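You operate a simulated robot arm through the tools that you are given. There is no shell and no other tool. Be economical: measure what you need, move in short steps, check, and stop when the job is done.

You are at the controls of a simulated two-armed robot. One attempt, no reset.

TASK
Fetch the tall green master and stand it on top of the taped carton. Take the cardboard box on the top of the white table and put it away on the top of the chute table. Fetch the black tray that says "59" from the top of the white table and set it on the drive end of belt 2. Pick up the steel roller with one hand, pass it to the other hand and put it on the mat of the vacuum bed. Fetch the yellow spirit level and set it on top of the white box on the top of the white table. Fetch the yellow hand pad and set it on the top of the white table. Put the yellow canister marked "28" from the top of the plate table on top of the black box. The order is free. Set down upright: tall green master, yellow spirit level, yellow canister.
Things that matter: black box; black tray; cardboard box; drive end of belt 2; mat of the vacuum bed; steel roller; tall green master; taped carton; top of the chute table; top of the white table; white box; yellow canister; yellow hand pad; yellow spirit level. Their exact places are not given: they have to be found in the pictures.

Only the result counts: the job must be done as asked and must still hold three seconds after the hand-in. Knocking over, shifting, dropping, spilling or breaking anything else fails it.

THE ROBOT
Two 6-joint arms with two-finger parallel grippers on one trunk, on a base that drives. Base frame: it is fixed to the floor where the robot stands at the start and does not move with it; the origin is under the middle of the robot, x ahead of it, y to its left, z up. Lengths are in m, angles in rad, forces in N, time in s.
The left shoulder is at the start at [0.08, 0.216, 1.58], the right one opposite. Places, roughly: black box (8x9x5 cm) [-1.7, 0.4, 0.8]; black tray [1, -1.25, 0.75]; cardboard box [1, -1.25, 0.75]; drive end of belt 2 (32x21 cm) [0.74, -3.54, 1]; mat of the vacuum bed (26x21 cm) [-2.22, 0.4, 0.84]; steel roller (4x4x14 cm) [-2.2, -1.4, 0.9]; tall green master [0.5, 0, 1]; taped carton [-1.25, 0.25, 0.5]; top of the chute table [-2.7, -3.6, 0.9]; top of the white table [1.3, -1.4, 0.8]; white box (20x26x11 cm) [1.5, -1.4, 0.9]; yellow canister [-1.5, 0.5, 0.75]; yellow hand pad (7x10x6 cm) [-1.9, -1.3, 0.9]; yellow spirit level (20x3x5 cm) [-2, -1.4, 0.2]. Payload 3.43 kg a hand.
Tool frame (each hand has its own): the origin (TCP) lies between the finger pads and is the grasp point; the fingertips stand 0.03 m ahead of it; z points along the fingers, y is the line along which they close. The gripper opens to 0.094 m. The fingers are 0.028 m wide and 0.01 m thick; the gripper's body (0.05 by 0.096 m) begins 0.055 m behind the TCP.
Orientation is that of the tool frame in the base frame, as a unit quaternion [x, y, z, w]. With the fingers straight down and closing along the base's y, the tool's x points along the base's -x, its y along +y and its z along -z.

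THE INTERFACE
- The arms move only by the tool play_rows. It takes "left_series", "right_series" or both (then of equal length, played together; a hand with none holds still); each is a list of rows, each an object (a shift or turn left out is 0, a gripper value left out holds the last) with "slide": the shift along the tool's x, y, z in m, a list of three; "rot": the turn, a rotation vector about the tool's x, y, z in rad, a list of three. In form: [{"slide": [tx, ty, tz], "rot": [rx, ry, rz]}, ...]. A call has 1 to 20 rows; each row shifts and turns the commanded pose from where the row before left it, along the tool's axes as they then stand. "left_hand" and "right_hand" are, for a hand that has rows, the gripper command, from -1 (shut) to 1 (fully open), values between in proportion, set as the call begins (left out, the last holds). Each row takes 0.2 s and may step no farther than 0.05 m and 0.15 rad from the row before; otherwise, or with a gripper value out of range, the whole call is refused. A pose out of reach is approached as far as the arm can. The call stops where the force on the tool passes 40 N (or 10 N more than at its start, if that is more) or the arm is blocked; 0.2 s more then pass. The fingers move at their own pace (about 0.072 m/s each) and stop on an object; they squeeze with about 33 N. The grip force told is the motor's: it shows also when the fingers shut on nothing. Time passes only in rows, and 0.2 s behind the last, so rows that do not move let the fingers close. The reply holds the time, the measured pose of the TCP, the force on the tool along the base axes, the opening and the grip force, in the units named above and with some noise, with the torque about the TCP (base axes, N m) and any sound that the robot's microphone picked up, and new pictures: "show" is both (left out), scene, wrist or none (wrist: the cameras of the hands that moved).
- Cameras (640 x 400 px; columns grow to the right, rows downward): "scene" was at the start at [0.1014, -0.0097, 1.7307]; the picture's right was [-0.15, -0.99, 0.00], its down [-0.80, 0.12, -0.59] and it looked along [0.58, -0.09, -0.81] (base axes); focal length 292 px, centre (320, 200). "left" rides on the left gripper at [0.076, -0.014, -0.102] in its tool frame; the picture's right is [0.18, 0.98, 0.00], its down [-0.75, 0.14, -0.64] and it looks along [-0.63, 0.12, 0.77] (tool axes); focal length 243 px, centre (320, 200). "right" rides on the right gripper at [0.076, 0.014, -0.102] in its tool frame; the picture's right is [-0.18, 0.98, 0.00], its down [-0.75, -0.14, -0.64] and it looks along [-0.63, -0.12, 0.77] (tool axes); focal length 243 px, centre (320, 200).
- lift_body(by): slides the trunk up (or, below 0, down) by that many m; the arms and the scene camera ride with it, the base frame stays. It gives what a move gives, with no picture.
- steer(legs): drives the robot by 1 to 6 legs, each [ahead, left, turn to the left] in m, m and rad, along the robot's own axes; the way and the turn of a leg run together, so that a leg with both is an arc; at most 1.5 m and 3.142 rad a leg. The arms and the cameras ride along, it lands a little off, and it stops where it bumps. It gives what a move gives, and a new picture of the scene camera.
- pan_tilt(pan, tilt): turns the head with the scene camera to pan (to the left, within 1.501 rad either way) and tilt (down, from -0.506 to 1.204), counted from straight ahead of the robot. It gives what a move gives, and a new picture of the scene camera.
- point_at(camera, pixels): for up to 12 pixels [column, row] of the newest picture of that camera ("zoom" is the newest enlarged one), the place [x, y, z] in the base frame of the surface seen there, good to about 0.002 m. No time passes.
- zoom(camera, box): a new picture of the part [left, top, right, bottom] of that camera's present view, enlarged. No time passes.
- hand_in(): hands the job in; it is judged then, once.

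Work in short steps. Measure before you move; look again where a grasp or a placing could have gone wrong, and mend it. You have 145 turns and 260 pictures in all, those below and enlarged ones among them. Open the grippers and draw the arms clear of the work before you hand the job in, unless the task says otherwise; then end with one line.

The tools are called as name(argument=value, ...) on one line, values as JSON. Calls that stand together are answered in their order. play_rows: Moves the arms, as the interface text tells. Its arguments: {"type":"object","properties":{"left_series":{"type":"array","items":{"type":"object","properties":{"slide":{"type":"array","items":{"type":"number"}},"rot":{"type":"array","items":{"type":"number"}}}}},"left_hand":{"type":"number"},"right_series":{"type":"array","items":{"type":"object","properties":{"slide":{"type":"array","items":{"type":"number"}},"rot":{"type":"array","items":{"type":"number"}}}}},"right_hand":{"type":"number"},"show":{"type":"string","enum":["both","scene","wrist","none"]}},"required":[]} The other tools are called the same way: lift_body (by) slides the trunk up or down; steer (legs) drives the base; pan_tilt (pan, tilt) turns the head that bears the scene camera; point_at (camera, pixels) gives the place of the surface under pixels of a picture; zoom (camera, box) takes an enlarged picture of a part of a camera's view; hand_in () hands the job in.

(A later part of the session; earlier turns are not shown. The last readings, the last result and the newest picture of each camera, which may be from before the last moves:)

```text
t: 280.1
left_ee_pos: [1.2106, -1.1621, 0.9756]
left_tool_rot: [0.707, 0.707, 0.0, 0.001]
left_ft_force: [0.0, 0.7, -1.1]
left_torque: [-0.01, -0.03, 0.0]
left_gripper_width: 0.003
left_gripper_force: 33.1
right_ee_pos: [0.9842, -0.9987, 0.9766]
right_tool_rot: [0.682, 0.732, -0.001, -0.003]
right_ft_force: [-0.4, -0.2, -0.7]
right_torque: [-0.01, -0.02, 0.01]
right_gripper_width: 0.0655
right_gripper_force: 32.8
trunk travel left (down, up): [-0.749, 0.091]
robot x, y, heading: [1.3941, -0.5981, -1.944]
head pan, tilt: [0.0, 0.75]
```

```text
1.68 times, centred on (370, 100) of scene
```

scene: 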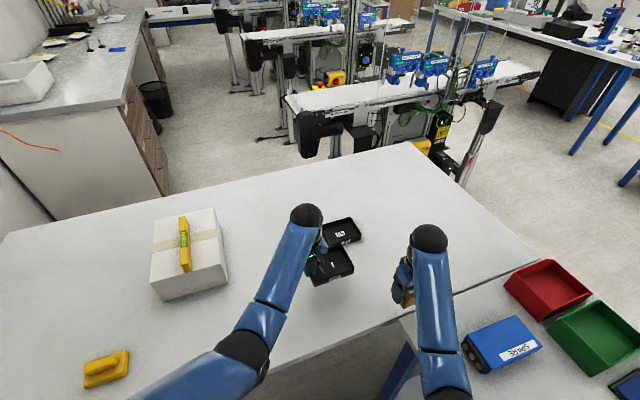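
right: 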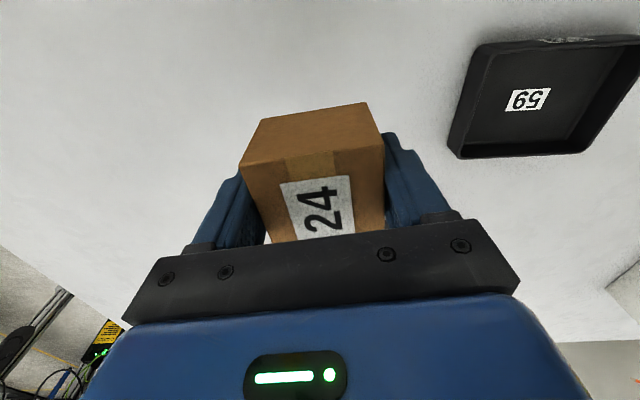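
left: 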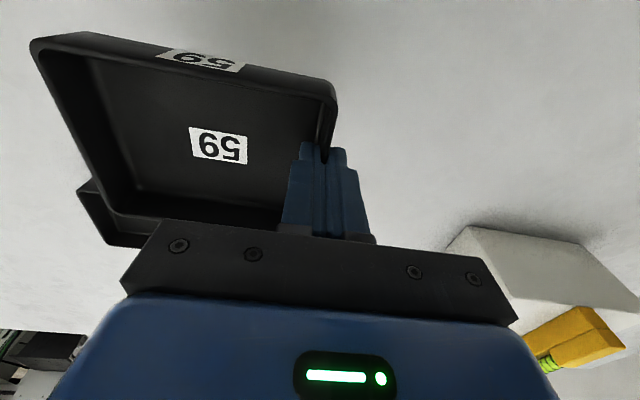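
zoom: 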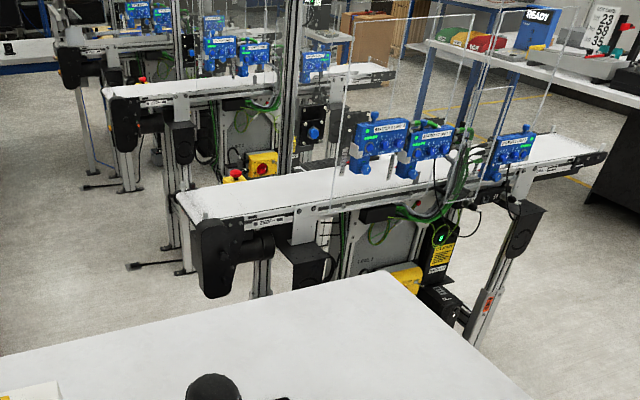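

Belt 2's drive end is at x≈0.75–0.95, y≈-3.5, z 1.0; the aisle between belts 1 and 2 is entered from -x. I raise the trunk, align the left hand with the robot, back away.

lift_body(by=0.09)

play_rows(left_series=[{"slide": [0, 0.045, 0]}, {"slide": [0, 0.045, 0]}, {"slide": [0, 0.045, 0]}, {"rot": [0, 0, 0.1245]}, {"rot": [0, 0, 0.1245]}, {"rot": [0, 0, 0.1245]}, {"slide": [0.03, 0, 0]}, {"slide": [0.03, 0, 0]}, {}], show="none")

steer(legs=[[-1.35, 0, 0], [0, 0, -1.2]])

```text
t: 281.3
left_ee_pos: [1.2114, -1.1618, 1.0652]
left_tool_rot: [0.707, 0.707, -0.001, 0.001]
left_ft_force: [0.3, 1.7, -1.8]
left_torque: [0.01, -0.05, 0.01]
left_gripper_width: 0.0032
left_gripper_force: 33.2
right_ee_pos: [0.9846, -0.9988, 1.0673]
right_tool_rot: [0.682, 0.732, 0.0, -0.003]
right_ft_force: [-0.9, 0.6, -0.2]
right_torque: [-0.01, -0.04, 0.01]
right_gripper_width: 0.066
right_gripper_force: 32.9
trunk travel left (down, up): [-0.839, 0.001]
robot x, y, heading: [1.3958, -0.5947, -1.947]
head pan, tilt: [0.0, 0.75]
```

```text
t: 283.3
left_ee_pos: [1.3657, -1.1073, 1.056]
left_tool_rot: [0.827, 0.563, -0.003, 0.002]
left_ft_force: [-0.2, -0.1, -1.5]
left_torque: [0.04, -0.06, 0.0]
left_gripper_width: 0.0031
left_gripper_force: 33.5
left hand out of reach, approached as far as the arm can: row 8
right_ee_pos: [0.9852, -0.9982, 1.0672]
right_tool_rot: [0.682, 0.731, -0.001, -0.003]
right_ft_force: [0.2, -0.7, -0.8]
right_torque: [-0.01, -0.01, 0.0]
right_gripper_width: 0.0658
right_gripper_force: 33.1
trunk travel left (down, up): [-0.839, 0.001]
robot x, y, heading: [1.3958, -0.5976, -1.943]
head pan, tilt: [0.0, 0.75]
```

```text
t: 293.0
left_ee_pos: [1.4081, 0.4885, 1.0561]
left_tool_rot: [1.0, -0.002, -0.003, 0.0]
left_ft_force: [0.1, 0.0, -0.5]
left_torque: [-0.08, 0.0, -0.01]
left_gripper_width: 0.0033
left_gripper_force: 32.4
right_ee_pos: [1.3714, 0.8841, 1.0671]
right_tool_rot: [0.976, 0.218, 0.001, -0.004]
right_ft_force: [-0.1, 0.5, -1.0]
right_torque: [0.0, -0.01, 0.0]
right_gripper_width: 0.0658
right_gripper_force: 33.0
trunk travel left (down, up): [-0.839, 0.001]
robot x, y, heading: [1.8931, 0.6439, 3.141]
head pan, tilt: [0.0, 0.75]
```

scene: 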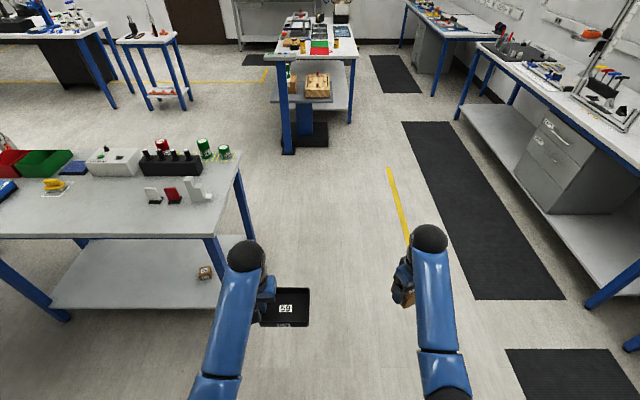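

I go right 0.1, ahead to x≈-0.15, and turn left to face -y.

steer(legs=[[0, -0.1, 0], [1.05, 0, 0], [1.0, 0, 0], [0, 0, 1.571]])

```text
t: 307.6
left_ee_pos: [-0.0032, 0.2731, 1.0562]
left_tool_rot: [0.727, 0.686, -0.001, 0.003]
left_ft_force: [-0.1, 0.7, -1.7]
left_torque: [0.01, -0.05, 0.01]
left_gripper_width: 0.0031
left_gripper_force: 32.7
right_ee_pos: [-0.3999, 0.2585, 1.0665]
right_tool_rot: [0.559, 0.829, -0.001, -0.003]
right_ft_force: [0.5, 0.0, -0.6]
right_torque: [0.0, 0.0, 0.01]
right_gripper_width: 0.0659
right_gripper_force: 32.8
trunk travel left (down, up): [-0.839, 0.001]
robot x, y, heading: [-0.128, 0.7649, -1.633]
head pan, tilt: [0.0, 0.75]
```

scene: 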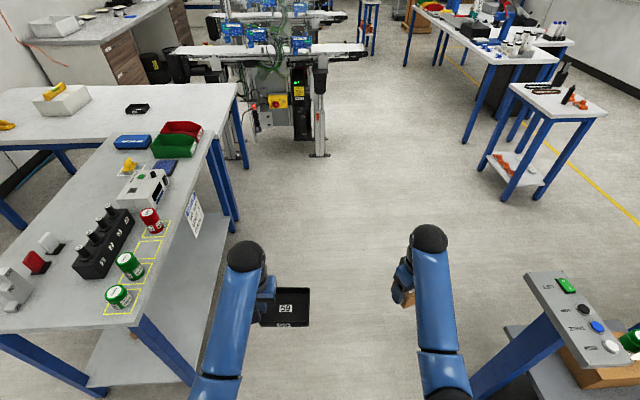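

I continue down, then strafe to x≈-1.15.

steer(legs=[[1.4, 0, 0.062], [0.4, 0, 0], [0, -1.0, 0]])

```text
t: 321.8
left_ee_pos: [-1.0291, -1.5891, 1.0566]
left_tool_rot: [0.697, 0.717, -0.002, 0.001]
left_ft_force: [0.9, 0.3, -0.7]
left_torque: [0.01, -0.02, 0.02]
left_gripper_width: 0.003
left_gripper_force: 32.7
right_ee_pos: [-1.4226, -1.637, 1.0673]
right_tool_rot: [0.523, 0.852, -0.002, -0.004]
right_ft_force: [0.1, 0.6, -0.6]
right_torque: [0.02, 0.01, 0.0]
right_gripper_width: 0.0658
right_gripper_force: 33.0
trunk travel left (down, up): [-0.839, 0.001]
robot x, y, heading: [-1.2018, -1.1123, -1.542]
head pan, tilt: [0.0, 0.75]
```

scene: 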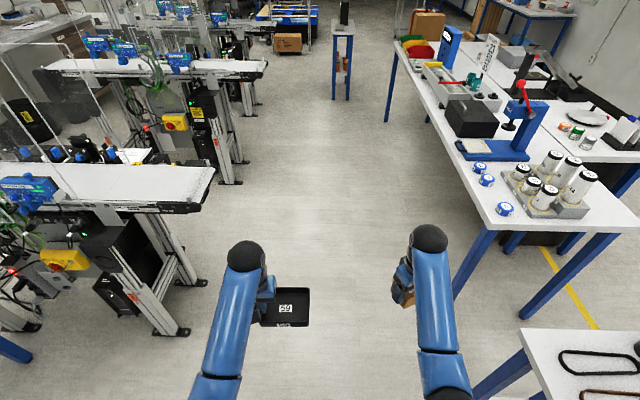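

I measure the tables on the right and the belts' near ends.

point_at(camera="scene", pixels=[[470, 200], [400, 50], [440, 90], [600, 110], [520, 60], [560, 150], [460, 40], [210, 185], [265, 70], [187, 330], [385, 118], [540, 75]])

zoom(camera="scene", box=[370, 0, 640, 170])

```text
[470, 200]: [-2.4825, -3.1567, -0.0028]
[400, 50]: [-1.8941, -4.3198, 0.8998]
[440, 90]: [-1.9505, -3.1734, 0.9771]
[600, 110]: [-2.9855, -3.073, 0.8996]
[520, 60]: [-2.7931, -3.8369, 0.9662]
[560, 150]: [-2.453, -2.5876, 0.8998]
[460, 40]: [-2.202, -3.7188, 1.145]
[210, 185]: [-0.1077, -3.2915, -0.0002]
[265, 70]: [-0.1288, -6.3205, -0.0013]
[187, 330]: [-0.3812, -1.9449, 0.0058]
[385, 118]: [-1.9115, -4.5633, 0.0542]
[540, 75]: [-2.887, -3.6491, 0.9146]
```

```text
2.35 times, centred on (505, 85) of scene
```

zoom: 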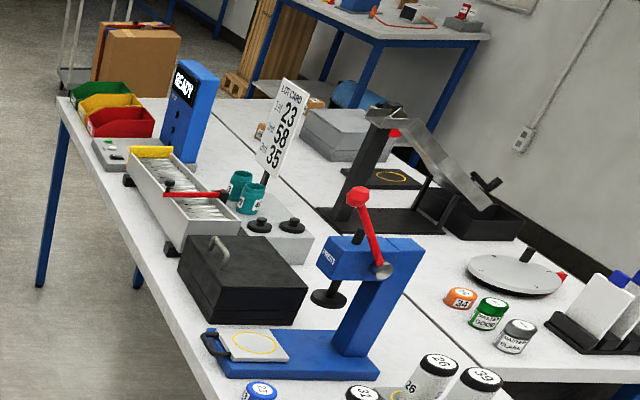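

The chute stands on the rear table (x≈-2.5..-3.2). First the belt: I drive to (-1.2,-2.85) and turn to face +x down the aisle.

steer(legs=[[1.4, 0, -0.029], [0.32, 0, 0], [0, 0, 1.571]])

```text
t: 334.2
left_ee_pos: [-0.6992, -2.6629, 1.0552]
left_tool_rot: [0.014, 1.0, 0.001, 0.002]
left_ft_force: [-0.3, 0.0, -1.2]
left_torque: [0.07, -0.01, 0.0]
left_gripper_width: 0.0033
left_gripper_force: 32.4
right_ee_pos: [-0.673, -3.0604, 1.0683]
right_tool_rot: [-0.206, 0.978, -0.002, -0.001]
right_ft_force: [-0.6, -0.3, -1.1]
right_torque: [-0.01, 0.01, 0.0]
right_gripper_width: 0.0658
right_gripper_force: 33.0
trunk travel left (down, up): [-0.839, 0.001]
robot x, y, heading: [-1.1887, -2.8095, -0.027]
head pan, tilt: [0.0, 0.75]
```

scene: 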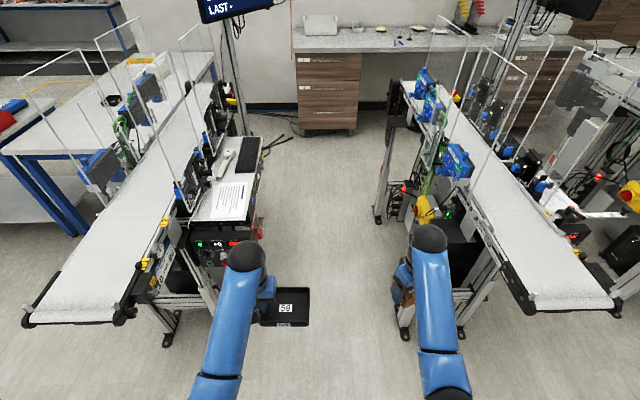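

I measure the aisle's clearances and the drive end.

point_at(camera="scene", pixels=[[263, 140], [262, 225], [260, 250], [383, 110], [380, 200], [404, 335], [412, 95], [425, 90], [440, 160], [425, 205], [300, 150], [405, 90]])

zoom(camera="scene", box=[350, 50, 550, 240])

```text
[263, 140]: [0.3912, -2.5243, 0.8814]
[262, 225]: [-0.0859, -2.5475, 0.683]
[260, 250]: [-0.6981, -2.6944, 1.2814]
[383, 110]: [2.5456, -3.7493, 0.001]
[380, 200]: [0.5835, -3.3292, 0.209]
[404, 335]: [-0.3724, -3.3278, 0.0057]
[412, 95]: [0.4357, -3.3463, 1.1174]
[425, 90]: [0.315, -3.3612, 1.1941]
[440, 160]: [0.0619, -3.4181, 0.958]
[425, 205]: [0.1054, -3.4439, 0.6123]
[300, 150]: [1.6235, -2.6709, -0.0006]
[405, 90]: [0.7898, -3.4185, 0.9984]
```

```text
2.11 times, centred on (450, 145) of scene
```

zoom: 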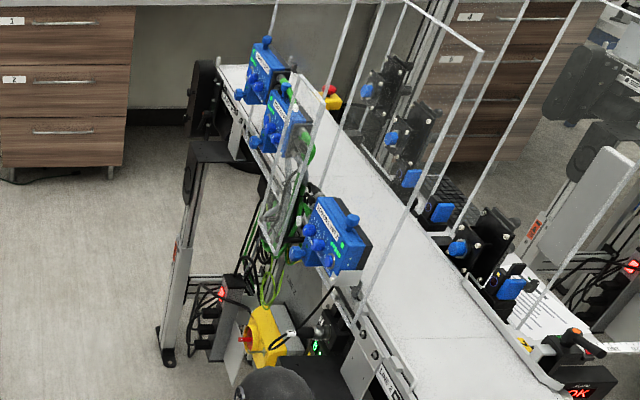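

Aisle free width is about y -2.55..-3.33. I centre at y≈-2.93 with heading 0 and advance partway.

steer(legs=[[0, -0.125, 0.027], [0.6, 0, 0]])

```text
t: 338.5
left_ee_pos: [-0.0897, -2.7654, 1.0574]
left_tool_rot: [-0.005, 1.0, 0.0, 0.004]
left_ft_force: [-0.1, 0.3, -1.5]
left_torque: [0.02, 0.0, -0.01]
left_gripper_width: 0.0032
left_gripper_force: 33.4
right_ee_pos: [-0.0477, -3.1605, 1.0683]
right_tool_rot: [-0.224, 0.975, -0.004, -0.001]
right_ft_force: [-0.3, 0.3, -1.4]
right_torque: [0.01, -0.01, 0.0]
right_gripper_width: 0.0658
right_gripper_force: 33.2
trunk travel left (down, up): [-0.839, 0.001]
robot x, y, heading: [-0.5712, -2.9299, 0.013]
head pan, tilt: [0.0, 0.75]
```

scene: 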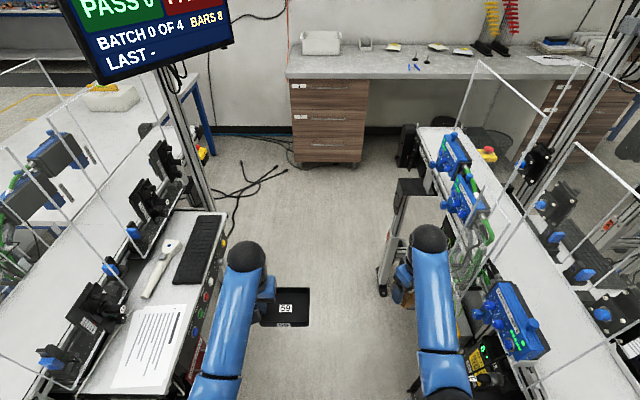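

I measure the monitor, desk edge, belt 2's side, the cabinet and cables.

point_at(camera="scene", pixels=[[231, 38], [224, 235], [197, 340], [330, 165], [400, 165], [383, 290], [440, 165], [425, 135], [285, 165], [230, 215], [398, 200], [430, 160]])

```text
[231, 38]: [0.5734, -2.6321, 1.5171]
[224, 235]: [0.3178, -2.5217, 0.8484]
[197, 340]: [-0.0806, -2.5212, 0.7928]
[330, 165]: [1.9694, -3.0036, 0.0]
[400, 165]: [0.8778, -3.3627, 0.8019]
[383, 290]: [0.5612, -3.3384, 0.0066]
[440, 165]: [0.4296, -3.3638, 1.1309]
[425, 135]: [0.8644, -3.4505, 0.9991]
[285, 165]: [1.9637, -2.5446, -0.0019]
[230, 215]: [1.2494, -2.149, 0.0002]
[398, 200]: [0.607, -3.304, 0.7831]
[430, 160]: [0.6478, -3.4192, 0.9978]
```

The monitor's corner (0.57,-2.63,1.52) could meet the left shoulder, so I lower the trunk 0.3 m, shift 2 cm right and pass through to x≈1.2.

lift_body(by=-0.3)

steer(legs=[[0.2, -0.02, -0.013], [1.4, 0, 0], [0.2, 0, 0]])

```text
t: 341.5
left_ee_pos: [-0.0894, -2.7666, 0.7568]
left_tool_rot: [-0.005, 1.0, 0.001, 0.003]
left_ft_force: [0.2, 0.2, -0.6]
left_torque: [0.04, 0.0, -0.02]
left_gripper_width: 0.0031
left_gripper_force: 33.0
right_ee_pos: [-0.0476, -3.1602, 0.7666]
right_tool_rot: [-0.224, 0.975, -0.004, -0.001]
right_ft_force: [0.0, 0.1, -1.5]
right_torque: [-0.02, 0.0, -0.03]
right_gripper_width: 0.0658
right_gripper_force: 33.2
trunk travel left (down, up): [-0.539, 0.301]
robot x, y, heading: [-0.57, -2.9257, 0.012]
head pan, tilt: [0.0, 0.75]
```

```text
t: 350.8
left_ee_pos: [1.6796, -2.788, 0.7557]
left_tool_rot: [0.002, 1.0, 0.001, 0.004]
left_ft_force: [0.3, 1.0, -0.4]
left_torque: [0.05, -0.01, -0.02]
left_gripper_width: 0.0032
left_gripper_force: 33.0
right_ee_pos: [1.7154, -3.1841, 0.7675]
right_tool_rot: [-0.218, 0.976, -0.003, 0.0]
right_ft_force: [1.0, 0.4, -0.8]
right_torque: [0.0, -0.05, -0.03]
right_gripper_width: 0.0658
right_gripper_force: 32.7
trunk travel left (down, up): [-0.539, 0.301]
robot x, y, heading: [1.196, -2.9419, -0.001]
head pan, tilt: [0.0, 0.75]
```

scene: 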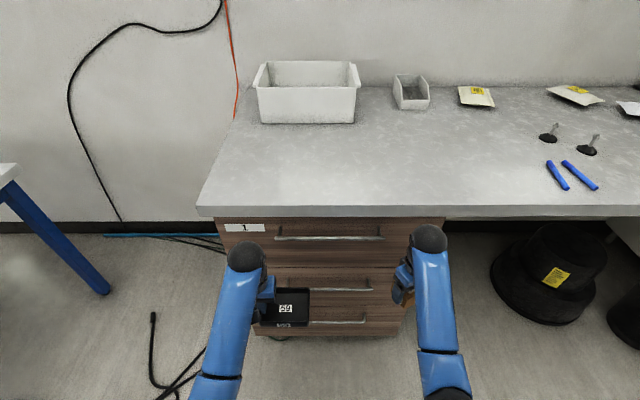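

Through. I raise the trunk, turn right, move toward (1.5,-3.45), and turn to face the drive end.

lift_body(by=0.3)

steer(legs=[[0.1, 0, 0], [0, 0, -1.571], [0.5, 0.2, 0], [0, 0, -1.571]])

```text
t: 353.8
left_ee_pos: [1.6794, -2.7889, 1.0554]
left_tool_rot: [0.002, 1.0, 0.001, 0.002]
left_ft_force: [-0.4, -0.3, -1.6]
left_torque: [0.01, 0.04, -0.01]
left_gripper_width: 0.0031
left_gripper_force: 33.0
right_ee_pos: [1.715, -3.1846, 1.0667]
right_tool_rot: [-0.218, 0.976, -0.003, -0.001]
right_ft_force: [0.2, -0.2, -1.1]
right_torque: [0.03, 0.0, -0.02]
right_gripper_width: 0.0657
right_gripper_force: 32.7
trunk travel left (down, up): [-0.839, 0.001]
robot x, y, heading: [1.2006, -2.9439, -0.004]
head pan, tilt: [0.0, 0.75]
```

```text
t: 365.3
left_ee_pos: [0.998, -3.5841, 1.058]
left_tool_rot: [1.0, -0.017, 0.0, 0.001]
left_ft_force: [28.0, -6.9, -2.9]
left_torque: [-0.29, -1.12, 0.44]
left_gripper_width: 0.0037
left_gripper_force: 32.6
right_ee_pos: [0.974, -3.1874, 1.0686]
right_tool_rot: [0.979, 0.203, -0.001, -0.005]
right_ft_force: [-0.5, 1.0, -0.6]
right_torque: [0.02, 0.02, -0.01]
right_gripper_width: 0.0656
right_gripper_force: 32.8
trunk travel left (down, up): [-0.839, 0.001]
robot x, y, heading: [1.4811, -3.4437, 3.106]
head pan, tilt: [0.0, 0.75]
```

scene: 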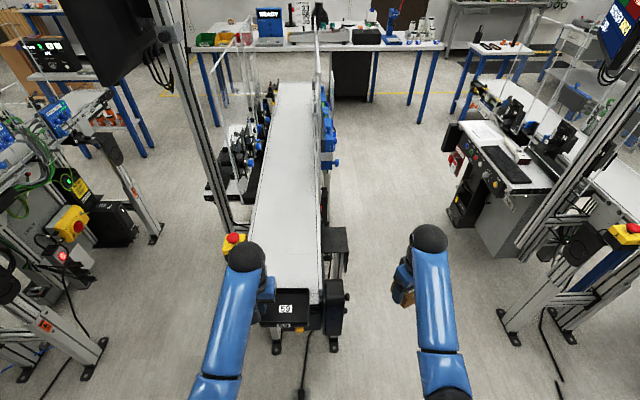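

The left hand feels 28 N: the tray touches the belt end. I back off at once and inspect.

steer(legs=[[-0.08, 0, 0.035]])

zoom(camera="scene", box=[200, 190, 380, 370])

zoom(camera="left", box=[0, 0, 640, 400])

```text
t: 366.4
left_ee_pos: [1.067, -3.6027, 1.0505]
left_tool_rot: [1.0, 0.001, 0.007, 0.001]
left_ft_force: [-0.7, 0.0, -1.2]
left_torque: [-0.05, -0.06, -0.01]
left_gripper_width: 0.0031
left_gripper_force: 32.8
right_ee_pos: [1.0266, -3.2051, 1.0606]
right_tool_rot: [0.976, 0.22, 0.006, -0.002]
right_ft_force: [-0.7, 0.0, -1.8]
right_torque: [-0.01, -0.03, 0.03]
right_gripper_width: 0.0659
right_gripper_force: 33.4
trunk travel left (down, up): [-0.839, 0.001]
robot x, y, heading: [1.5587, -3.4406, -3.134]
head pan, tilt: [0.0, 0.75]
```

scene: 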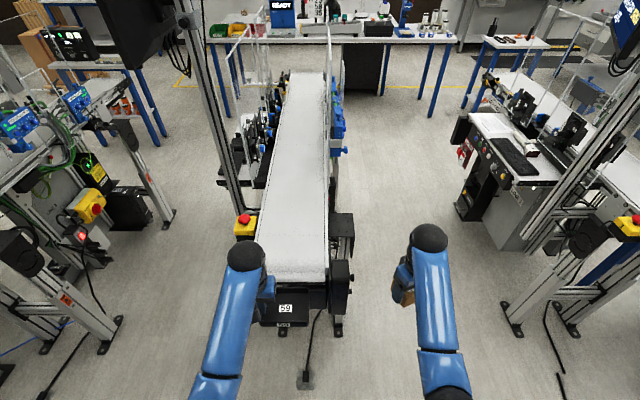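

```text
2.22 times, centred on (290, 280) of scene
```

zoom: 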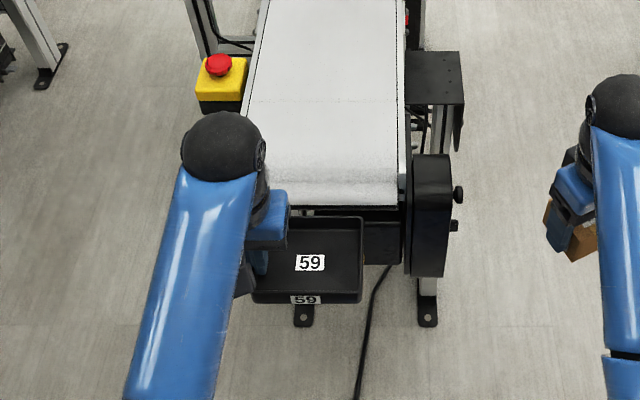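

```text
1.00 times, centred on (320, 200) of left (not enlarged: the box is as wide or as high as the picture)
```

zoom: 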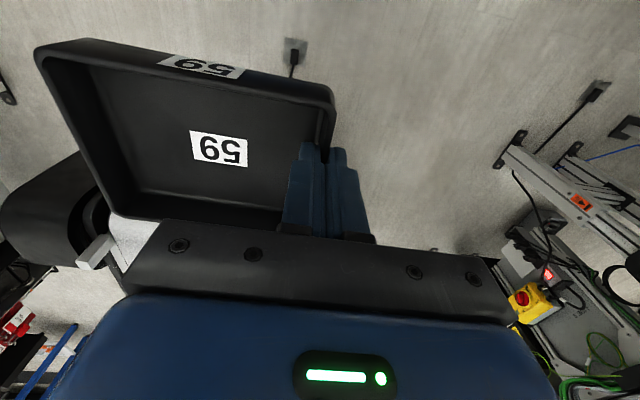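

I measure the belt end, the black housing and the tray rim heights.

point_at(camera="scene", pixels=[[290, 272], [262, 268], [322, 272], [339, 264], [338, 282], [285, 287], [311, 290], [236, 220], [245, 215], [290, 245], [262, 245], [285, 309]])

```text
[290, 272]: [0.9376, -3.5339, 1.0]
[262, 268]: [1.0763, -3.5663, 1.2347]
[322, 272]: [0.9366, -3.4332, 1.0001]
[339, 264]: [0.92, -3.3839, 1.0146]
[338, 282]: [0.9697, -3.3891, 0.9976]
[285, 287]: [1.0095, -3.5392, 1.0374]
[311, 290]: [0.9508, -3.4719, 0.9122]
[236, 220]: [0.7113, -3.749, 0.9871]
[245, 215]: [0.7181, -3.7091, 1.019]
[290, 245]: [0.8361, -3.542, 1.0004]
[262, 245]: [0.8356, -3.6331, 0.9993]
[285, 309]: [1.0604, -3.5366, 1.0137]
```

Belt top is z 1.000, its end x≈0.955. I check the readings again with a still row.

play_rows(left_series=[{}, {}], show="none")

```text
t: 366.9
left_ee_pos: [1.073, -3.6019, 1.0531]
left_tool_rot: [1.0, 0.002, 0.003, 0.002]
left_ft_force: [0.7, 0.3, -0.8]
left_torque: [-0.1, -0.02, 0.02]
left_gripper_width: 0.0031
left_gripper_force: 33.0
right_ee_pos: [1.0338, -3.2059, 1.0641]
right_tool_rot: [0.976, 0.219, 0.003, -0.002]
right_ft_force: [-0.6, 0.6, -2.0]
right_torque: [-0.01, -0.05, 0.01]
right_gripper_width: 0.0657
right_gripper_force: 33.1
trunk travel left (down, up): [-0.839, 0.001]
robot x, y, heading: [1.5576, -3.4463, -3.137]
head pan, tilt: [0.0, 0.75]
```

It was only sway from stopping. I raise and extend the left hand over the belt.

play_rows(left_series=[{"slide": [-0.02, 0, -0.015]}, {"slide": [-0.02, 0, -0.015]}, {"slide": [-0.03, 0, -0.015]}, {"slide": [-0.045, 0, -0.005]}, {"slide": [-0.045, 0, 0]}, {"slide": [-0.045, 0, 0]}, {}])

```text
t: 368.6
left_ee_pos: [0.8656, -3.6011, 1.0917]
left_tool_rot: [1.0, 0.002, 0.002, 0.001]
left_ft_force: [-0.2, 0.7, -1.1]
left_torque: [-0.06, 0.01, 0.02]
left_gripper_width: 0.0032
left_gripper_force: 33.1
left hand out of reach, approached as far as the arm can: row 1, 2
right_ee_pos: [1.0377, -3.2059, 1.0666]
right_tool_rot: [0.976, 0.22, 0.001, -0.004]
right_ft_force: [-0.1, -0.1, -1.7]
right_torque: [0.03, -0.02, -0.03]
right_gripper_width: 0.0655
right_gripper_force: 33.3
trunk travel left (down, up): [-0.839, 0.001]
robot x, y, heading: [1.5599, -3.4458, -3.142]
head pan, tilt: [0.0, 0.75]
```

scene: 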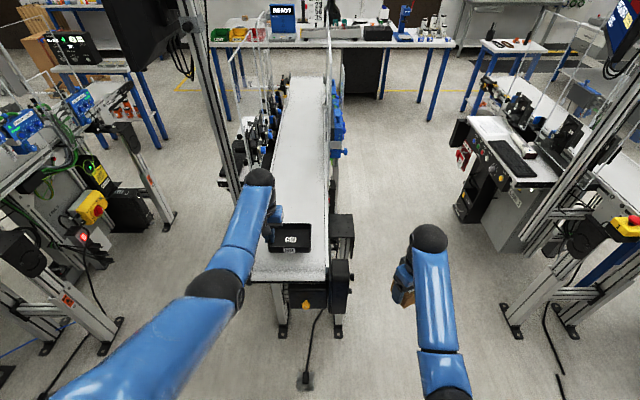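
left: 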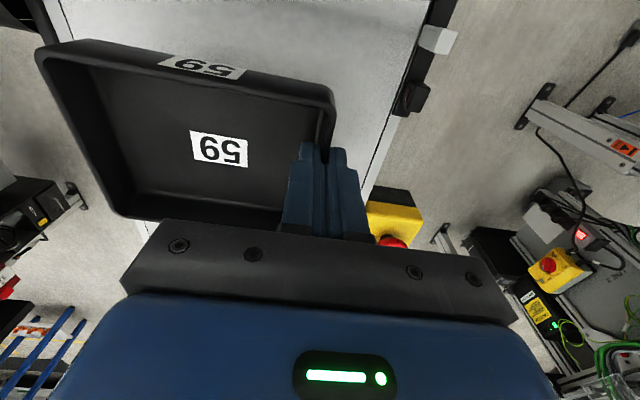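

Tray over the belt. I extend 8 cm more and lower toward the belt.

play_rows(left_series=[{"slide": [-0.04, 0, 0]}, {"slide": [-0.04, 0, 0.01]}, {"slide": [0, 0, 0.02]}, {"slide": [0, 0, 0.012]}, {}], show="none")

```text
t: 369.8
left_ee_pos: [0.8399, -3.6034, 1.0618]
left_tool_rot: [1.0, 0.0, 0.002, 0.002]
left_ft_force: [-0.1, 0.3, -0.8]
left_torque: [-0.08, 0.0, 0.0]
left_gripper_width: 0.0031
left_gripper_force: 32.8
left hand out of reach, approached as far as the arm can: row 1, 2, 3, 4
right_ee_pos: [1.0371, -3.2057, 1.0667]
right_tool_rot: [0.976, 0.22, 0.001, -0.002]
right_ft_force: [-0.1, -0.3, -0.3]
right_torque: [0.0, -0.03, -0.02]
right_gripper_width: 0.0657
right_gripper_force: 32.5
trunk travel left (down, up): [-0.839, 0.001]
robot x, y, heading: [1.5558, -3.4444, -3.143]
head pan, tilt: [0.0, 0.75]
```

At reach limit; I raise 4 cm and drive the robot 0.09 m closer.

play_rows(left_series=[{"slide": [0, 0, -0.025]}, {"slide": [0, 0, -0.02]}, {}], show="none")

steer(legs=[[0.08, 0, 0]])

play_rows(left_series=[{}, {"slide": [0, 0, 0.02]}, {"slide": [0, 0, 0.015]}, {}], show="wrist")

```text
t: 370.6
left_ee_pos: [0.8434, -3.6039, 1.1082]
left_tool_rot: [1.0, 0.001, 0.002, 0.001]
left_ft_force: [0.2, 0.1, -0.8]
left_torque: [-0.04, 0.0, 0.01]
left_gripper_width: 0.0032
left_gripper_force: 32.9
right_ee_pos: [1.0364, -3.2066, 1.0673]
right_tool_rot: [0.975, 0.22, 0.001, -0.003]
right_ft_force: [-0.5, -0.2, -0.3]
right_torque: [0.05, 0.03, -0.02]
right_gripper_width: 0.0658
right_gripper_force: 32.5
trunk travel left (down, up): [-0.839, 0.001]
robot x, y, heading: [1.5578, -3.4395, -3.137]
head pan, tilt: [0.0, 0.75]
```

```text
t: 371.6
left_ee_pos: [0.7782, -3.6044, 1.1172]
left_tool_rot: [1.0, 0.0, -0.005, 0.0]
left_ft_force: [0.8, -0.1, 0.0]
left_torque: [-0.03, 0.06, 0.01]
left_gripper_width: 0.0032
left_gripper_force: 33.0
right_ee_pos: [0.9741, -3.2058, 1.0734]
right_tool_rot: [0.976, 0.22, -0.004, -0.005]
right_ft_force: [0.5, -0.8, -1.1]
right_torque: [-0.03, 0.08, 0.04]
right_gripper_width: 0.0659
right_gripper_force: 33.2
trunk travel left (down, up): [-0.839, 0.001]
robot x, y, heading: [1.4845, -3.4465, -3.14]
head pan, tilt: [0.0, 0.75]
```

scene: 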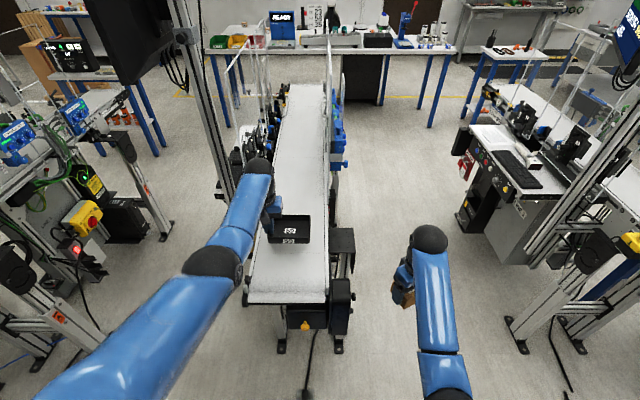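

```text
t: 372.6
left_ee_pos: [0.7639, -3.604, 1.0725]
left_tool_rot: [1.0, 0.0, 0.002, 0.0]
left_ft_force: [-0.3, 0.2, -0.9]
left_torque: [-0.06, -0.08, 0.02]
left_gripper_width: 0.0033
left_gripper_force: 33.1
right_ee_pos: [0.96, -3.2058, 1.0655]
right_tool_rot: [0.976, 0.219, 0.002, -0.003]
right_ft_force: [0.1, 0.3, -1.1]
right_torque: [-0.01, -0.07, 0.0]
right_gripper_width: 0.066
right_gripper_force: 32.9
trunk travel left (down, up): [-0.839, 0.001]
robot x, y, heading: [1.4833, -3.4431, -3.138]
head pan, tilt: [0.0, 0.75]
```

left: 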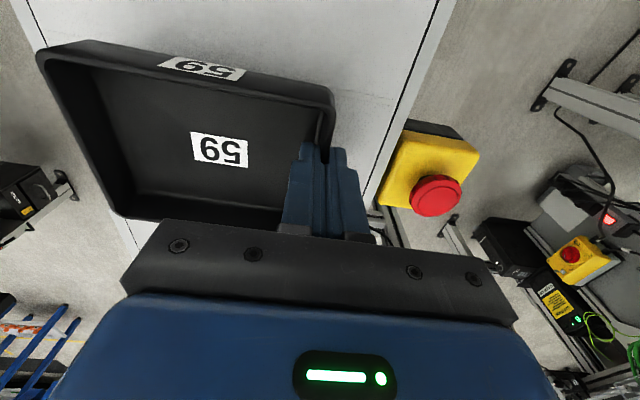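

Centred at (0.764,-3.544). I lower to contact.

play_rows(left_series=[{"slide": [0, 0, 0.015]}, {"slide": [0, 0, 0.011]}, {}], show="none")

play_rows(left_series=[{"slide": [0, 0, 0.003]}, {"slide": [0, 0, 0.002]}, {}], show="wrist")

```text
t: 373.4
left_ee_pos: [0.7704, -3.6041, 1.0479]
left_tool_rot: [1.0, 0.0, 0.002, 0.001]
left_ft_force: [-0.5, -0.2, -1.2]
left_torque: [-0.05, -0.02, -0.01]
left_gripper_width: 0.0031
left_gripper_force: 32.8
left hand out of reach, approached as far as the arm can: row 2
right_ee_pos: [0.9618, -3.2056, 1.0663]
right_tool_rot: [0.976, 0.22, 0.002, -0.003]
right_ft_force: [0.2, -1.0, -1.2]
right_torque: [0.02, -0.03, -0.01]
right_gripper_width: 0.0658
right_gripper_force: 33.5
trunk travel left (down, up): [-0.839, 0.001]
robot x, y, heading: [1.4839, -3.4464, -3.135]
head pan, tilt: [0.0, 0.75]
```

```text
t: 374.2
left_ee_pos: [0.7721, -3.6048, 1.0446]
left_tool_rot: [1.0, 0.001, 0.002, 0.0]
left_ft_force: [0.3, -0.1, -0.9]
left_torque: [-0.01, -0.02, 0.0]
left_gripper_width: 0.0034
left_gripper_force: 33.0
right_ee_pos: [0.9614, -3.2061, 1.0675]
right_tool_rot: [0.976, 0.218, 0.001, -0.002]
right_ft_force: [-0.6, -0.5, -1.7]
right_torque: [0.04, 0.01, -0.01]
right_gripper_width: 0.0658
right_gripper_force: 33.0
trunk travel left (down, up): [-0.839, 0.001]
robot x, y, heading: [1.4877, -3.4456, -3.144]
head pan, tilt: [0.0, 0.75]
```

left: 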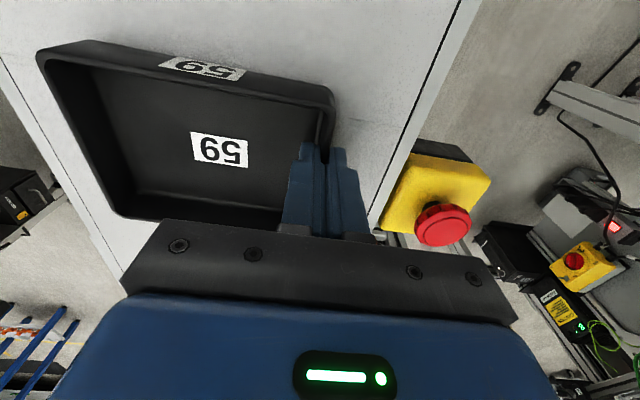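

Nearly touching; trunk down 4 mm and check force.

lift_body(by=-0.003)

lift_body(by=-0.002)

```text
t: 374.7
left_ee_pos: [0.7721, -3.6033, 1.0434]
left_tool_rot: [1.0, 0.0, 0.0, 0.001]
left_ft_force: [0.7, -1.4, 7.3]
left_torque: [0.04, 0.34, -0.03]
left_gripper_width: 0.003
left_gripper_force: 32.4
right_ee_pos: [0.9632, -3.2056, 1.0645]
right_tool_rot: [0.976, 0.22, 0.001, -0.004]
right_ft_force: [-0.7, -0.1, -1.5]
right_torque: [-0.02, 0.0, 0.02]
right_gripper_width: 0.0659
right_gripper_force: 32.3
trunk travel left (down, up): [-0.836, 0.004]
robot x, y, heading: [1.4844, -3.4461, -3.139]
head pan, tilt: [0.0, 0.75]
```

```text
t: 375.2
left_ee_pos: [0.7727, -3.6044, 1.0424]
left_tool_rot: [1.0, 0.0, -0.002, 0.001]
left_ft_force: [-0.9, -2.3, 14.6]
left_torque: [0.03, 0.96, 0.02]
left_gripper_width: 0.0031
left_gripper_force: 32.9
right_ee_pos: [0.9641, -3.2055, 1.0633]
right_tool_rot: [0.976, 0.22, 0.0, -0.003]
right_ft_force: [0.3, 0.2, -1.4]
right_torque: [0.0, -0.02, -0.01]
right_gripper_width: 0.0657
right_gripper_force: 32.5
trunk travel left (down, up): [-0.834, 0.006]
robot x, y, heading: [1.4819, -3.4442, -3.144]
head pan, tilt: [0.0, 0.75]
```

Contact. I open the left gripper partly and rise, then retract.

play_rows(left_series=[{}, {}, {}, {"slide": [0, 0, -0.03]}, {"slide": [0, 0, -0.03]}, {}], left_hand=-0.2, show="wrist")

```text
t: 376.6
left_ee_pos: [0.7743, -3.6059, 1.0969]
left_tool_rot: [1.0, 0.0, 0.002, 0.001]
left_ft_force: [0.1, -0.3, 0.1]
left_torque: [0.02, -0.02, 0.0]
left_gripper_width: 0.0377
left_gripper_force: 0.0
right_ee_pos: [0.9616, -3.2057, 1.061]
right_tool_rot: [0.976, 0.219, 0.001, -0.002]
right_ft_force: [-0.5, -0.2, -0.3]
right_torque: [-0.02, -0.03, -0.01]
right_gripper_width: 0.0659
right_gripper_force: 32.4
trunk travel left (down, up): [-0.834, 0.006]
robot x, y, heading: [1.4809, -3.4435, -3.133]
head pan, tilt: [0.0, 0.75]
```

left: 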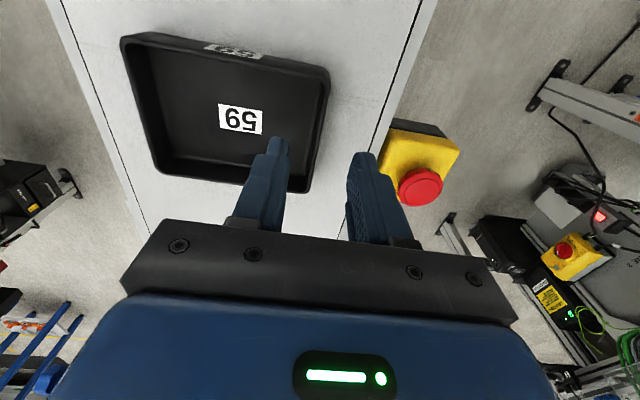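

Tray 59 sits on the drive end. I back off, retract the left hand, strafe to the aisle and lower the trunk for passage.

steer(legs=[[-0.07, 0, 0]])

play_rows(left_series=[{"slide": [0.04, 0, 0]}, {"slide": [0.04, 0, 0]}, {"slide": [0.04, 0, 0.005]}, {"slide": [0.04, 0, 0.01]}, {"slide": [0.04, 0, 0.01]}, {}], show="none")

steer(legs=[[0, -0.5, 0]])

```text
t: 377.7
left_ee_pos: [0.8331, -3.6057, 1.0897]
left_tool_rot: [1.0, -0.001, 0.007, 0.001]
left_ft_force: [-0.6, 0.4, -0.5]
left_torque: [-0.02, -0.05, -0.01]
left_gripper_width: 0.0376
left_gripper_force: 0.0
right_ee_pos: [1.0216, -3.2043, 1.055]
right_tool_rot: [0.976, 0.219, 0.007, -0.003]
right_ft_force: [-0.8, 0.1, -1.7]
right_torque: [-0.03, -0.07, 0.03]
right_gripper_width: 0.0658
right_gripper_force: 32.8
trunk travel left (down, up): [-0.834, 0.006]
robot x, y, heading: [1.5567, -3.4405, -3.138]
head pan, tilt: [0.0, 0.75]
```

scene: 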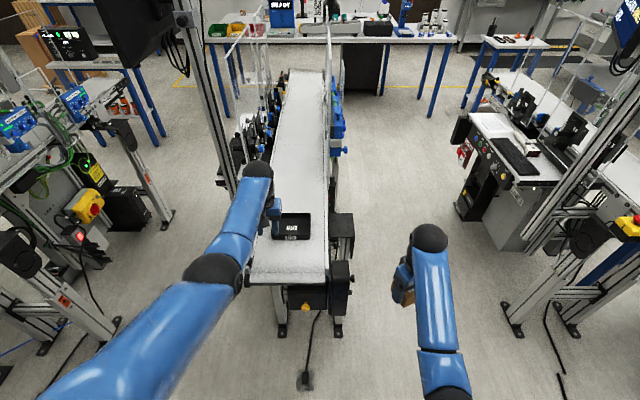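

```text
t: 379.1
left_ee_pos: [1.0375, -3.6037, 1.0598]
left_tool_rot: [1.0, 0.0, 0.001, 0.0]
left_ft_force: [-1.0, 0.1, -0.1]
left_torque: [0.01, -0.01, 0.02]
left_gripper_width: 0.0377
left_gripper_force: 0.1
left hand out of reach, approached as far as the arm can: row 4, 5
right_ee_pos: [1.0305, -3.2051, 1.0614]
right_tool_rot: [0.976, 0.219, 0.001, -0.003]
right_ft_force: [-0.2, 0.7, -1.1]
right_torque: [-0.01, -0.02, 0.02]
right_gripper_width: 0.0659
right_gripper_force: 33.2
trunk travel left (down, up): [-0.834, 0.006]
robot x, y, heading: [1.5555, -3.4447, -3.142]
head pan, tilt: [0.0, 0.75]
```

```text
t: 380.8
left_ee_pos: [1.0064, -3.408, 1.0593]
left_tool_rot: [0.998, -0.067, 0.001, -0.001]
left_ft_force: [-0.4, -1.1, 0.5]
left_torque: [0.05, -0.01, -0.02]
left_gripper_width: 0.0374
left_gripper_force: 0.0
right_ee_pos: [1.0538, -3.0104, 1.0635]
right_tool_rot: [0.988, 0.153, 0.003, -0.006]
right_ft_force: [-0.6, -0.4, -0.4]
right_torque: [0.02, -0.01, 0.0]
right_gripper_width: 0.0658
right_gripper_force: 33.1
trunk travel left (down, up): [-0.834, 0.006]
robot x, y, heading: [1.5431, -3.31, 3.008]
head pan, tilt: [0.0, 0.75]
stopped in leg 1: the robot was blocked; the commanded pose is now the measured one
```

scene: 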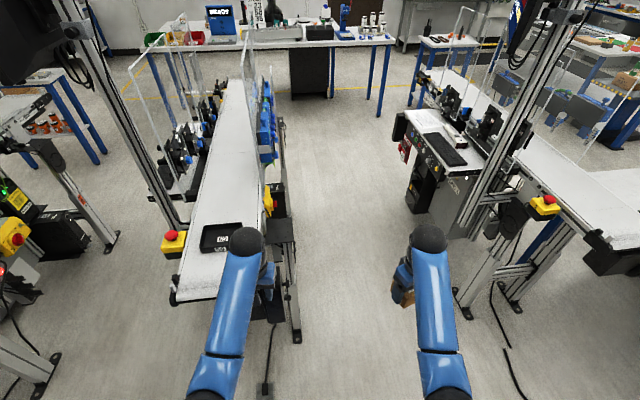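

The base's rear corner was blocked, probably by the drawer unit. I first pitch and raise the left hand for clearance over the drive housing, then move ahead.

play_rows(left_series=[{"rot": [0, -0.13, 0]}, {"rot": [0, -0.13, 0]}, {"rot": [0, -0.13, 0]}, {"rot": [0, -0.13, 0]}, {"slide": [-0.02, 0, -0.035]}, {"slide": [-0.02, 0, -0.035]}, {}], show="scene")

pan_tilt(pan=-1.5, tilt=1.0)

```text
t: 382.4
left_ee_pos: [1.0045, -3.4023, 1.1384]
left_tool_rot: [0.964, -0.066, -0.256, -0.016]
left_ft_force: [-0.4, 0.4, -0.4]
left_torque: [-0.02, -0.02, 0.02]
left_gripper_width: 0.0374
left_gripper_force: 0.1
right_ee_pos: [1.0558, -3.0061, 1.0616]
right_tool_rot: [0.988, 0.153, 0.001, -0.003]
right_ft_force: [0.1, 0.1, 0.4]
right_torque: [0.0, -0.01, -0.01]
right_gripper_width: 0.0657
right_gripper_force: 33.0
trunk travel left (down, up): [-0.834, 0.006]
robot x, y, heading: [1.5416, -3.3147, 3.01]
head pan, tilt: [0.0, 0.75]
```

scene: 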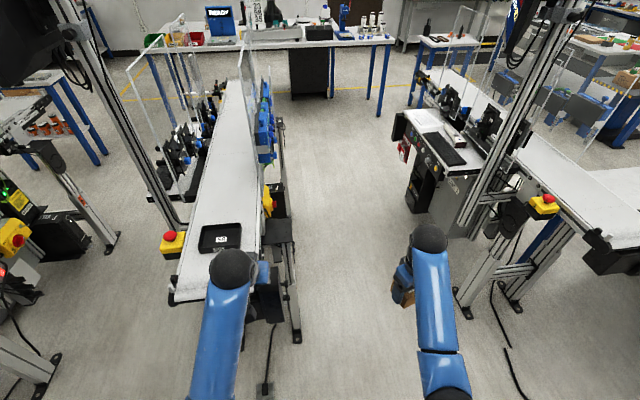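

```text
t: 384.0
left_ee_pos: [1.0045, -3.4023, 1.1366]
left_tool_rot: [0.964, -0.065, -0.256, -0.016]
left_ft_force: [-1.3, 0.2, 0.1]
left_torque: [0.03, 0.01, 0.0]
left_gripper_width: 0.0376
left_gripper_force: 0.0
right_ee_pos: [1.0555, -3.0068, 1.0618]
right_tool_rot: [0.988, 0.153, 0.001, -0.002]
right_ft_force: [-0.4, 0.9, -0.2]
right_torque: [0.0, -0.05, -0.01]
right_gripper_width: 0.0658
right_gripper_force: 33.3
trunk travel left (down, up): [-0.834, 0.006]
robot x, y, heading: [1.5391, -3.3142, 3.005]
head pan, tilt: [-1.499, 1.0]
```

scene: 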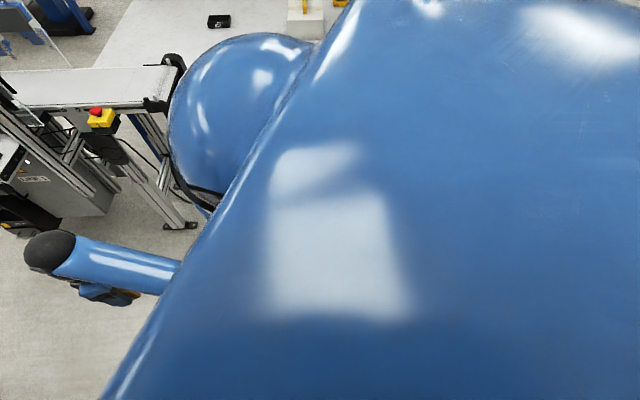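

View is blocked by the trunk. I move 0.15 m ahead, straighten, then strafe right into the aisle.

pan_tilt(pan=0, tilt=0.75)

steer(legs=[[0.14, 0, 0], [0, 0, 0.134], [0, -0.34, 0]])

```text
t: 385.6
left_ee_pos: [1.003, -3.4017, 1.1374]
left_tool_rot: [0.964, -0.065, -0.256, -0.016]
left_ft_force: [0.3, -0.2, 0.5]
left_torque: [0.02, 0.02, 0.0]
left_gripper_width: 0.0375
left_gripper_force: 0.2
right_ee_pos: [1.0559, -3.0065, 1.0614]
right_tool_rot: [0.988, 0.153, 0.002, -0.003]
right_ft_force: [-0.6, -0.4, -1.4]
right_torque: [-0.03, -0.02, 0.01]
right_gripper_width: 0.0658
right_gripper_force: 33.4
trunk travel left (down, up): [-0.834, 0.006]
robot x, y, heading: [1.5397, -3.3117, 3.004]
head pan, tilt: [0.0, 0.75]
```

scene: 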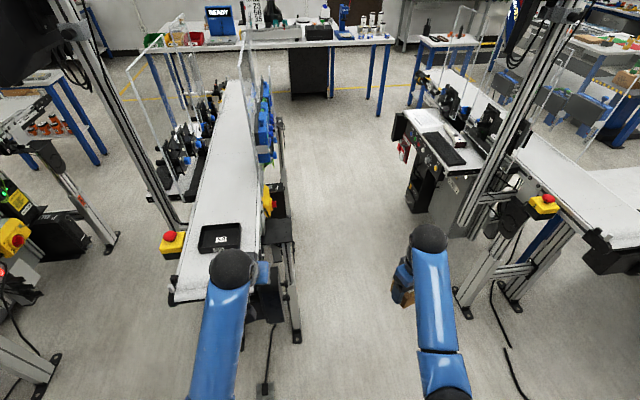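

```text
t: 389.4
left_ee_pos: [0.8847, -3.1137, 1.1369]
left_tool_rot: [0.966, 0.003, -0.258, 0.001]
left_ft_force: [-0.4, -0.3, -0.5]
left_torque: [0.03, -0.02, -0.02]
left_gripper_width: 0.0377
left_gripper_force: 0.2
right_ee_pos: [0.8803, -2.7148, 1.0619]
right_tool_rot: [0.975, 0.221, 0.001, -0.005]
right_ft_force: [0.4, -0.3, -0.5]
right_torque: [0.03, -0.02, -0.03]
right_gripper_width: 0.0659
right_gripper_force: 32.8
trunk travel left (down, up): [-0.834, 0.006]
robot x, y, heading: [1.4027, -2.9504, -3.14]
head pan, tilt: [0.0, 0.75]
```

scene: 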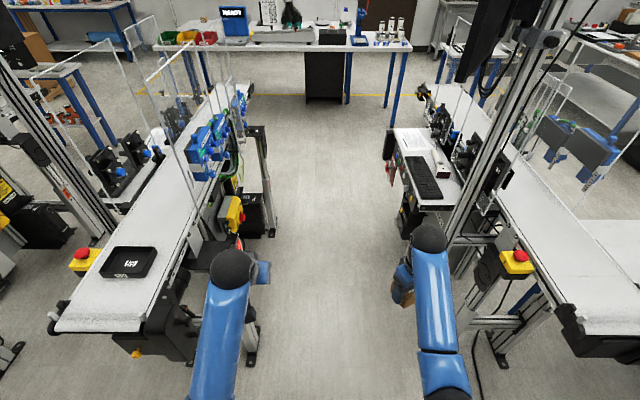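

In the aisle. Trunk down 0.3 and drive through to x≈-1.2, then raise.

lift_body(by=-0.3)

steer(legs=[[1.3, 0, 0], [1.3, 0, 0]])

lift_body(by=0.3)

```text
t: 392.4
left_ee_pos: [0.8853, -3.112, 0.8389]
left_tool_rot: [0.966, 0.002, -0.258, 0.002]
left_ft_force: [-0.3, 0.5, 0.0]
left_torque: [-0.03, -0.02, 0.04]
left_gripper_width: 0.0373
left_gripper_force: 0.0
right_ee_pos: [0.8804, -2.713, 0.7623]
right_tool_rot: [0.975, 0.222, 0.002, -0.003]
right_ft_force: [0.1, 0.7, -0.5]
right_torque: [0.01, 0.0, 0.0]
right_gripper_width: 0.0659
right_gripper_force: 33.0
trunk travel left (down, up): [-0.534, 0.306]
robot x, y, heading: [1.4028, -2.9452, -3.136]
head pan, tilt: [0.0, 0.75]
```

```text
t: 405.0
left_ee_pos: [-1.6995, -3.0798, 0.8365]
left_tool_rot: [0.966, -0.017, -0.258, -0.004]
left_ft_force: [-0.4, 0.1, -0.6]
left_torque: [0.0, 0.02, 0.0]
left_gripper_width: 0.0376
left_gripper_force: 0.0
right_ee_pos: [-1.6903, -2.6805, 0.762]
right_tool_rot: [0.979, 0.202, 0.002, -0.003]
right_ft_force: [-0.7, 0.5, -1.8]
right_torque: [0.02, -0.03, 0.03]
right_gripper_width: 0.0658
right_gripper_force: 32.8
trunk travel left (down, up): [-0.534, 0.306]
robot x, y, heading: [-1.1788, -2.9391, 3.106]
head pan, tilt: [0.0, 0.75]
```

scene: 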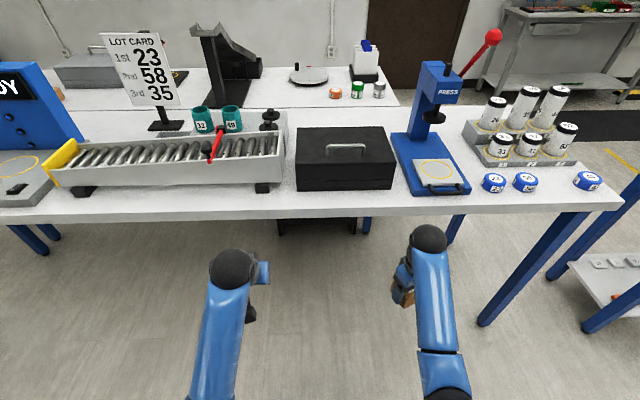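

```text
t: 408.0
left_ee_pos: [-1.7008, -3.0785, 1.1378]
left_tool_rot: [0.966, -0.016, -0.258, -0.003]
left_ft_force: [-0.5, 0.0, -0.1]
left_torque: [-0.02, -0.01, 0.0]
left_gripper_width: 0.0376
left_gripper_force: 0.1
right_ee_pos: [-1.6906, -2.6808, 1.0603]
right_tool_rot: [0.979, 0.203, 0.001, -0.003]
right_ft_force: [0.8, -0.4, -1.6]
right_torque: [-0.04, 0.0, 0.05]
right_gripper_width: 0.0657
right_gripper_force: 32.5
trunk travel left (down, up): [-0.834, 0.006]
robot x, y, heading: [-1.1787, -2.9348, 3.106]
head pan, tilt: [0.0, 0.75]
```

I measure the chute table's right end and items from the last picture.

point_at(camera="scene", pixels=[[398, 103], [380, 70], [360, 103], [300, 100], [308, 74], [335, 93], [379, 88], [365, 75], [280, 85], [220, 100], [570, 120], [618, 200]])

zoom(camera="scene", box=[180, 20, 440, 170])

```text
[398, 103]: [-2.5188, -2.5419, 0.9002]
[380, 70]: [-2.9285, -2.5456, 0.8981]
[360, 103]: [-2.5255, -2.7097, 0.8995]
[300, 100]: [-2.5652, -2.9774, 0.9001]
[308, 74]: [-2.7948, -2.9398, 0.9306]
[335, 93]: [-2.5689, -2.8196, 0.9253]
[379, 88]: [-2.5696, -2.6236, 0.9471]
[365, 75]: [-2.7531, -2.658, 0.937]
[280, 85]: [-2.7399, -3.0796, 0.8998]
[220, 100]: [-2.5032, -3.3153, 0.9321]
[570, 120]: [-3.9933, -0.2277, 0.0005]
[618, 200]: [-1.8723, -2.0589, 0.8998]
```

```text
2.46 times, centred on (310, 95) of scene
```

zoom: 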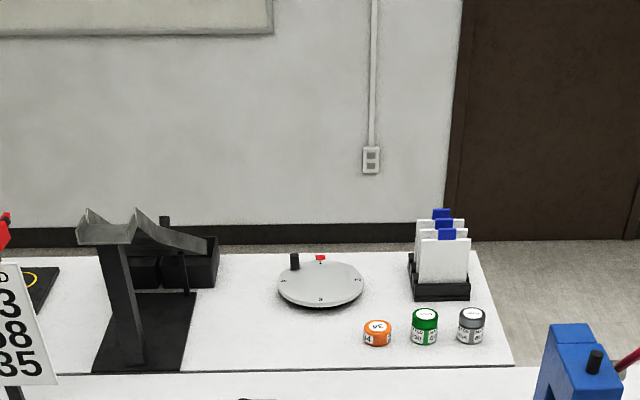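

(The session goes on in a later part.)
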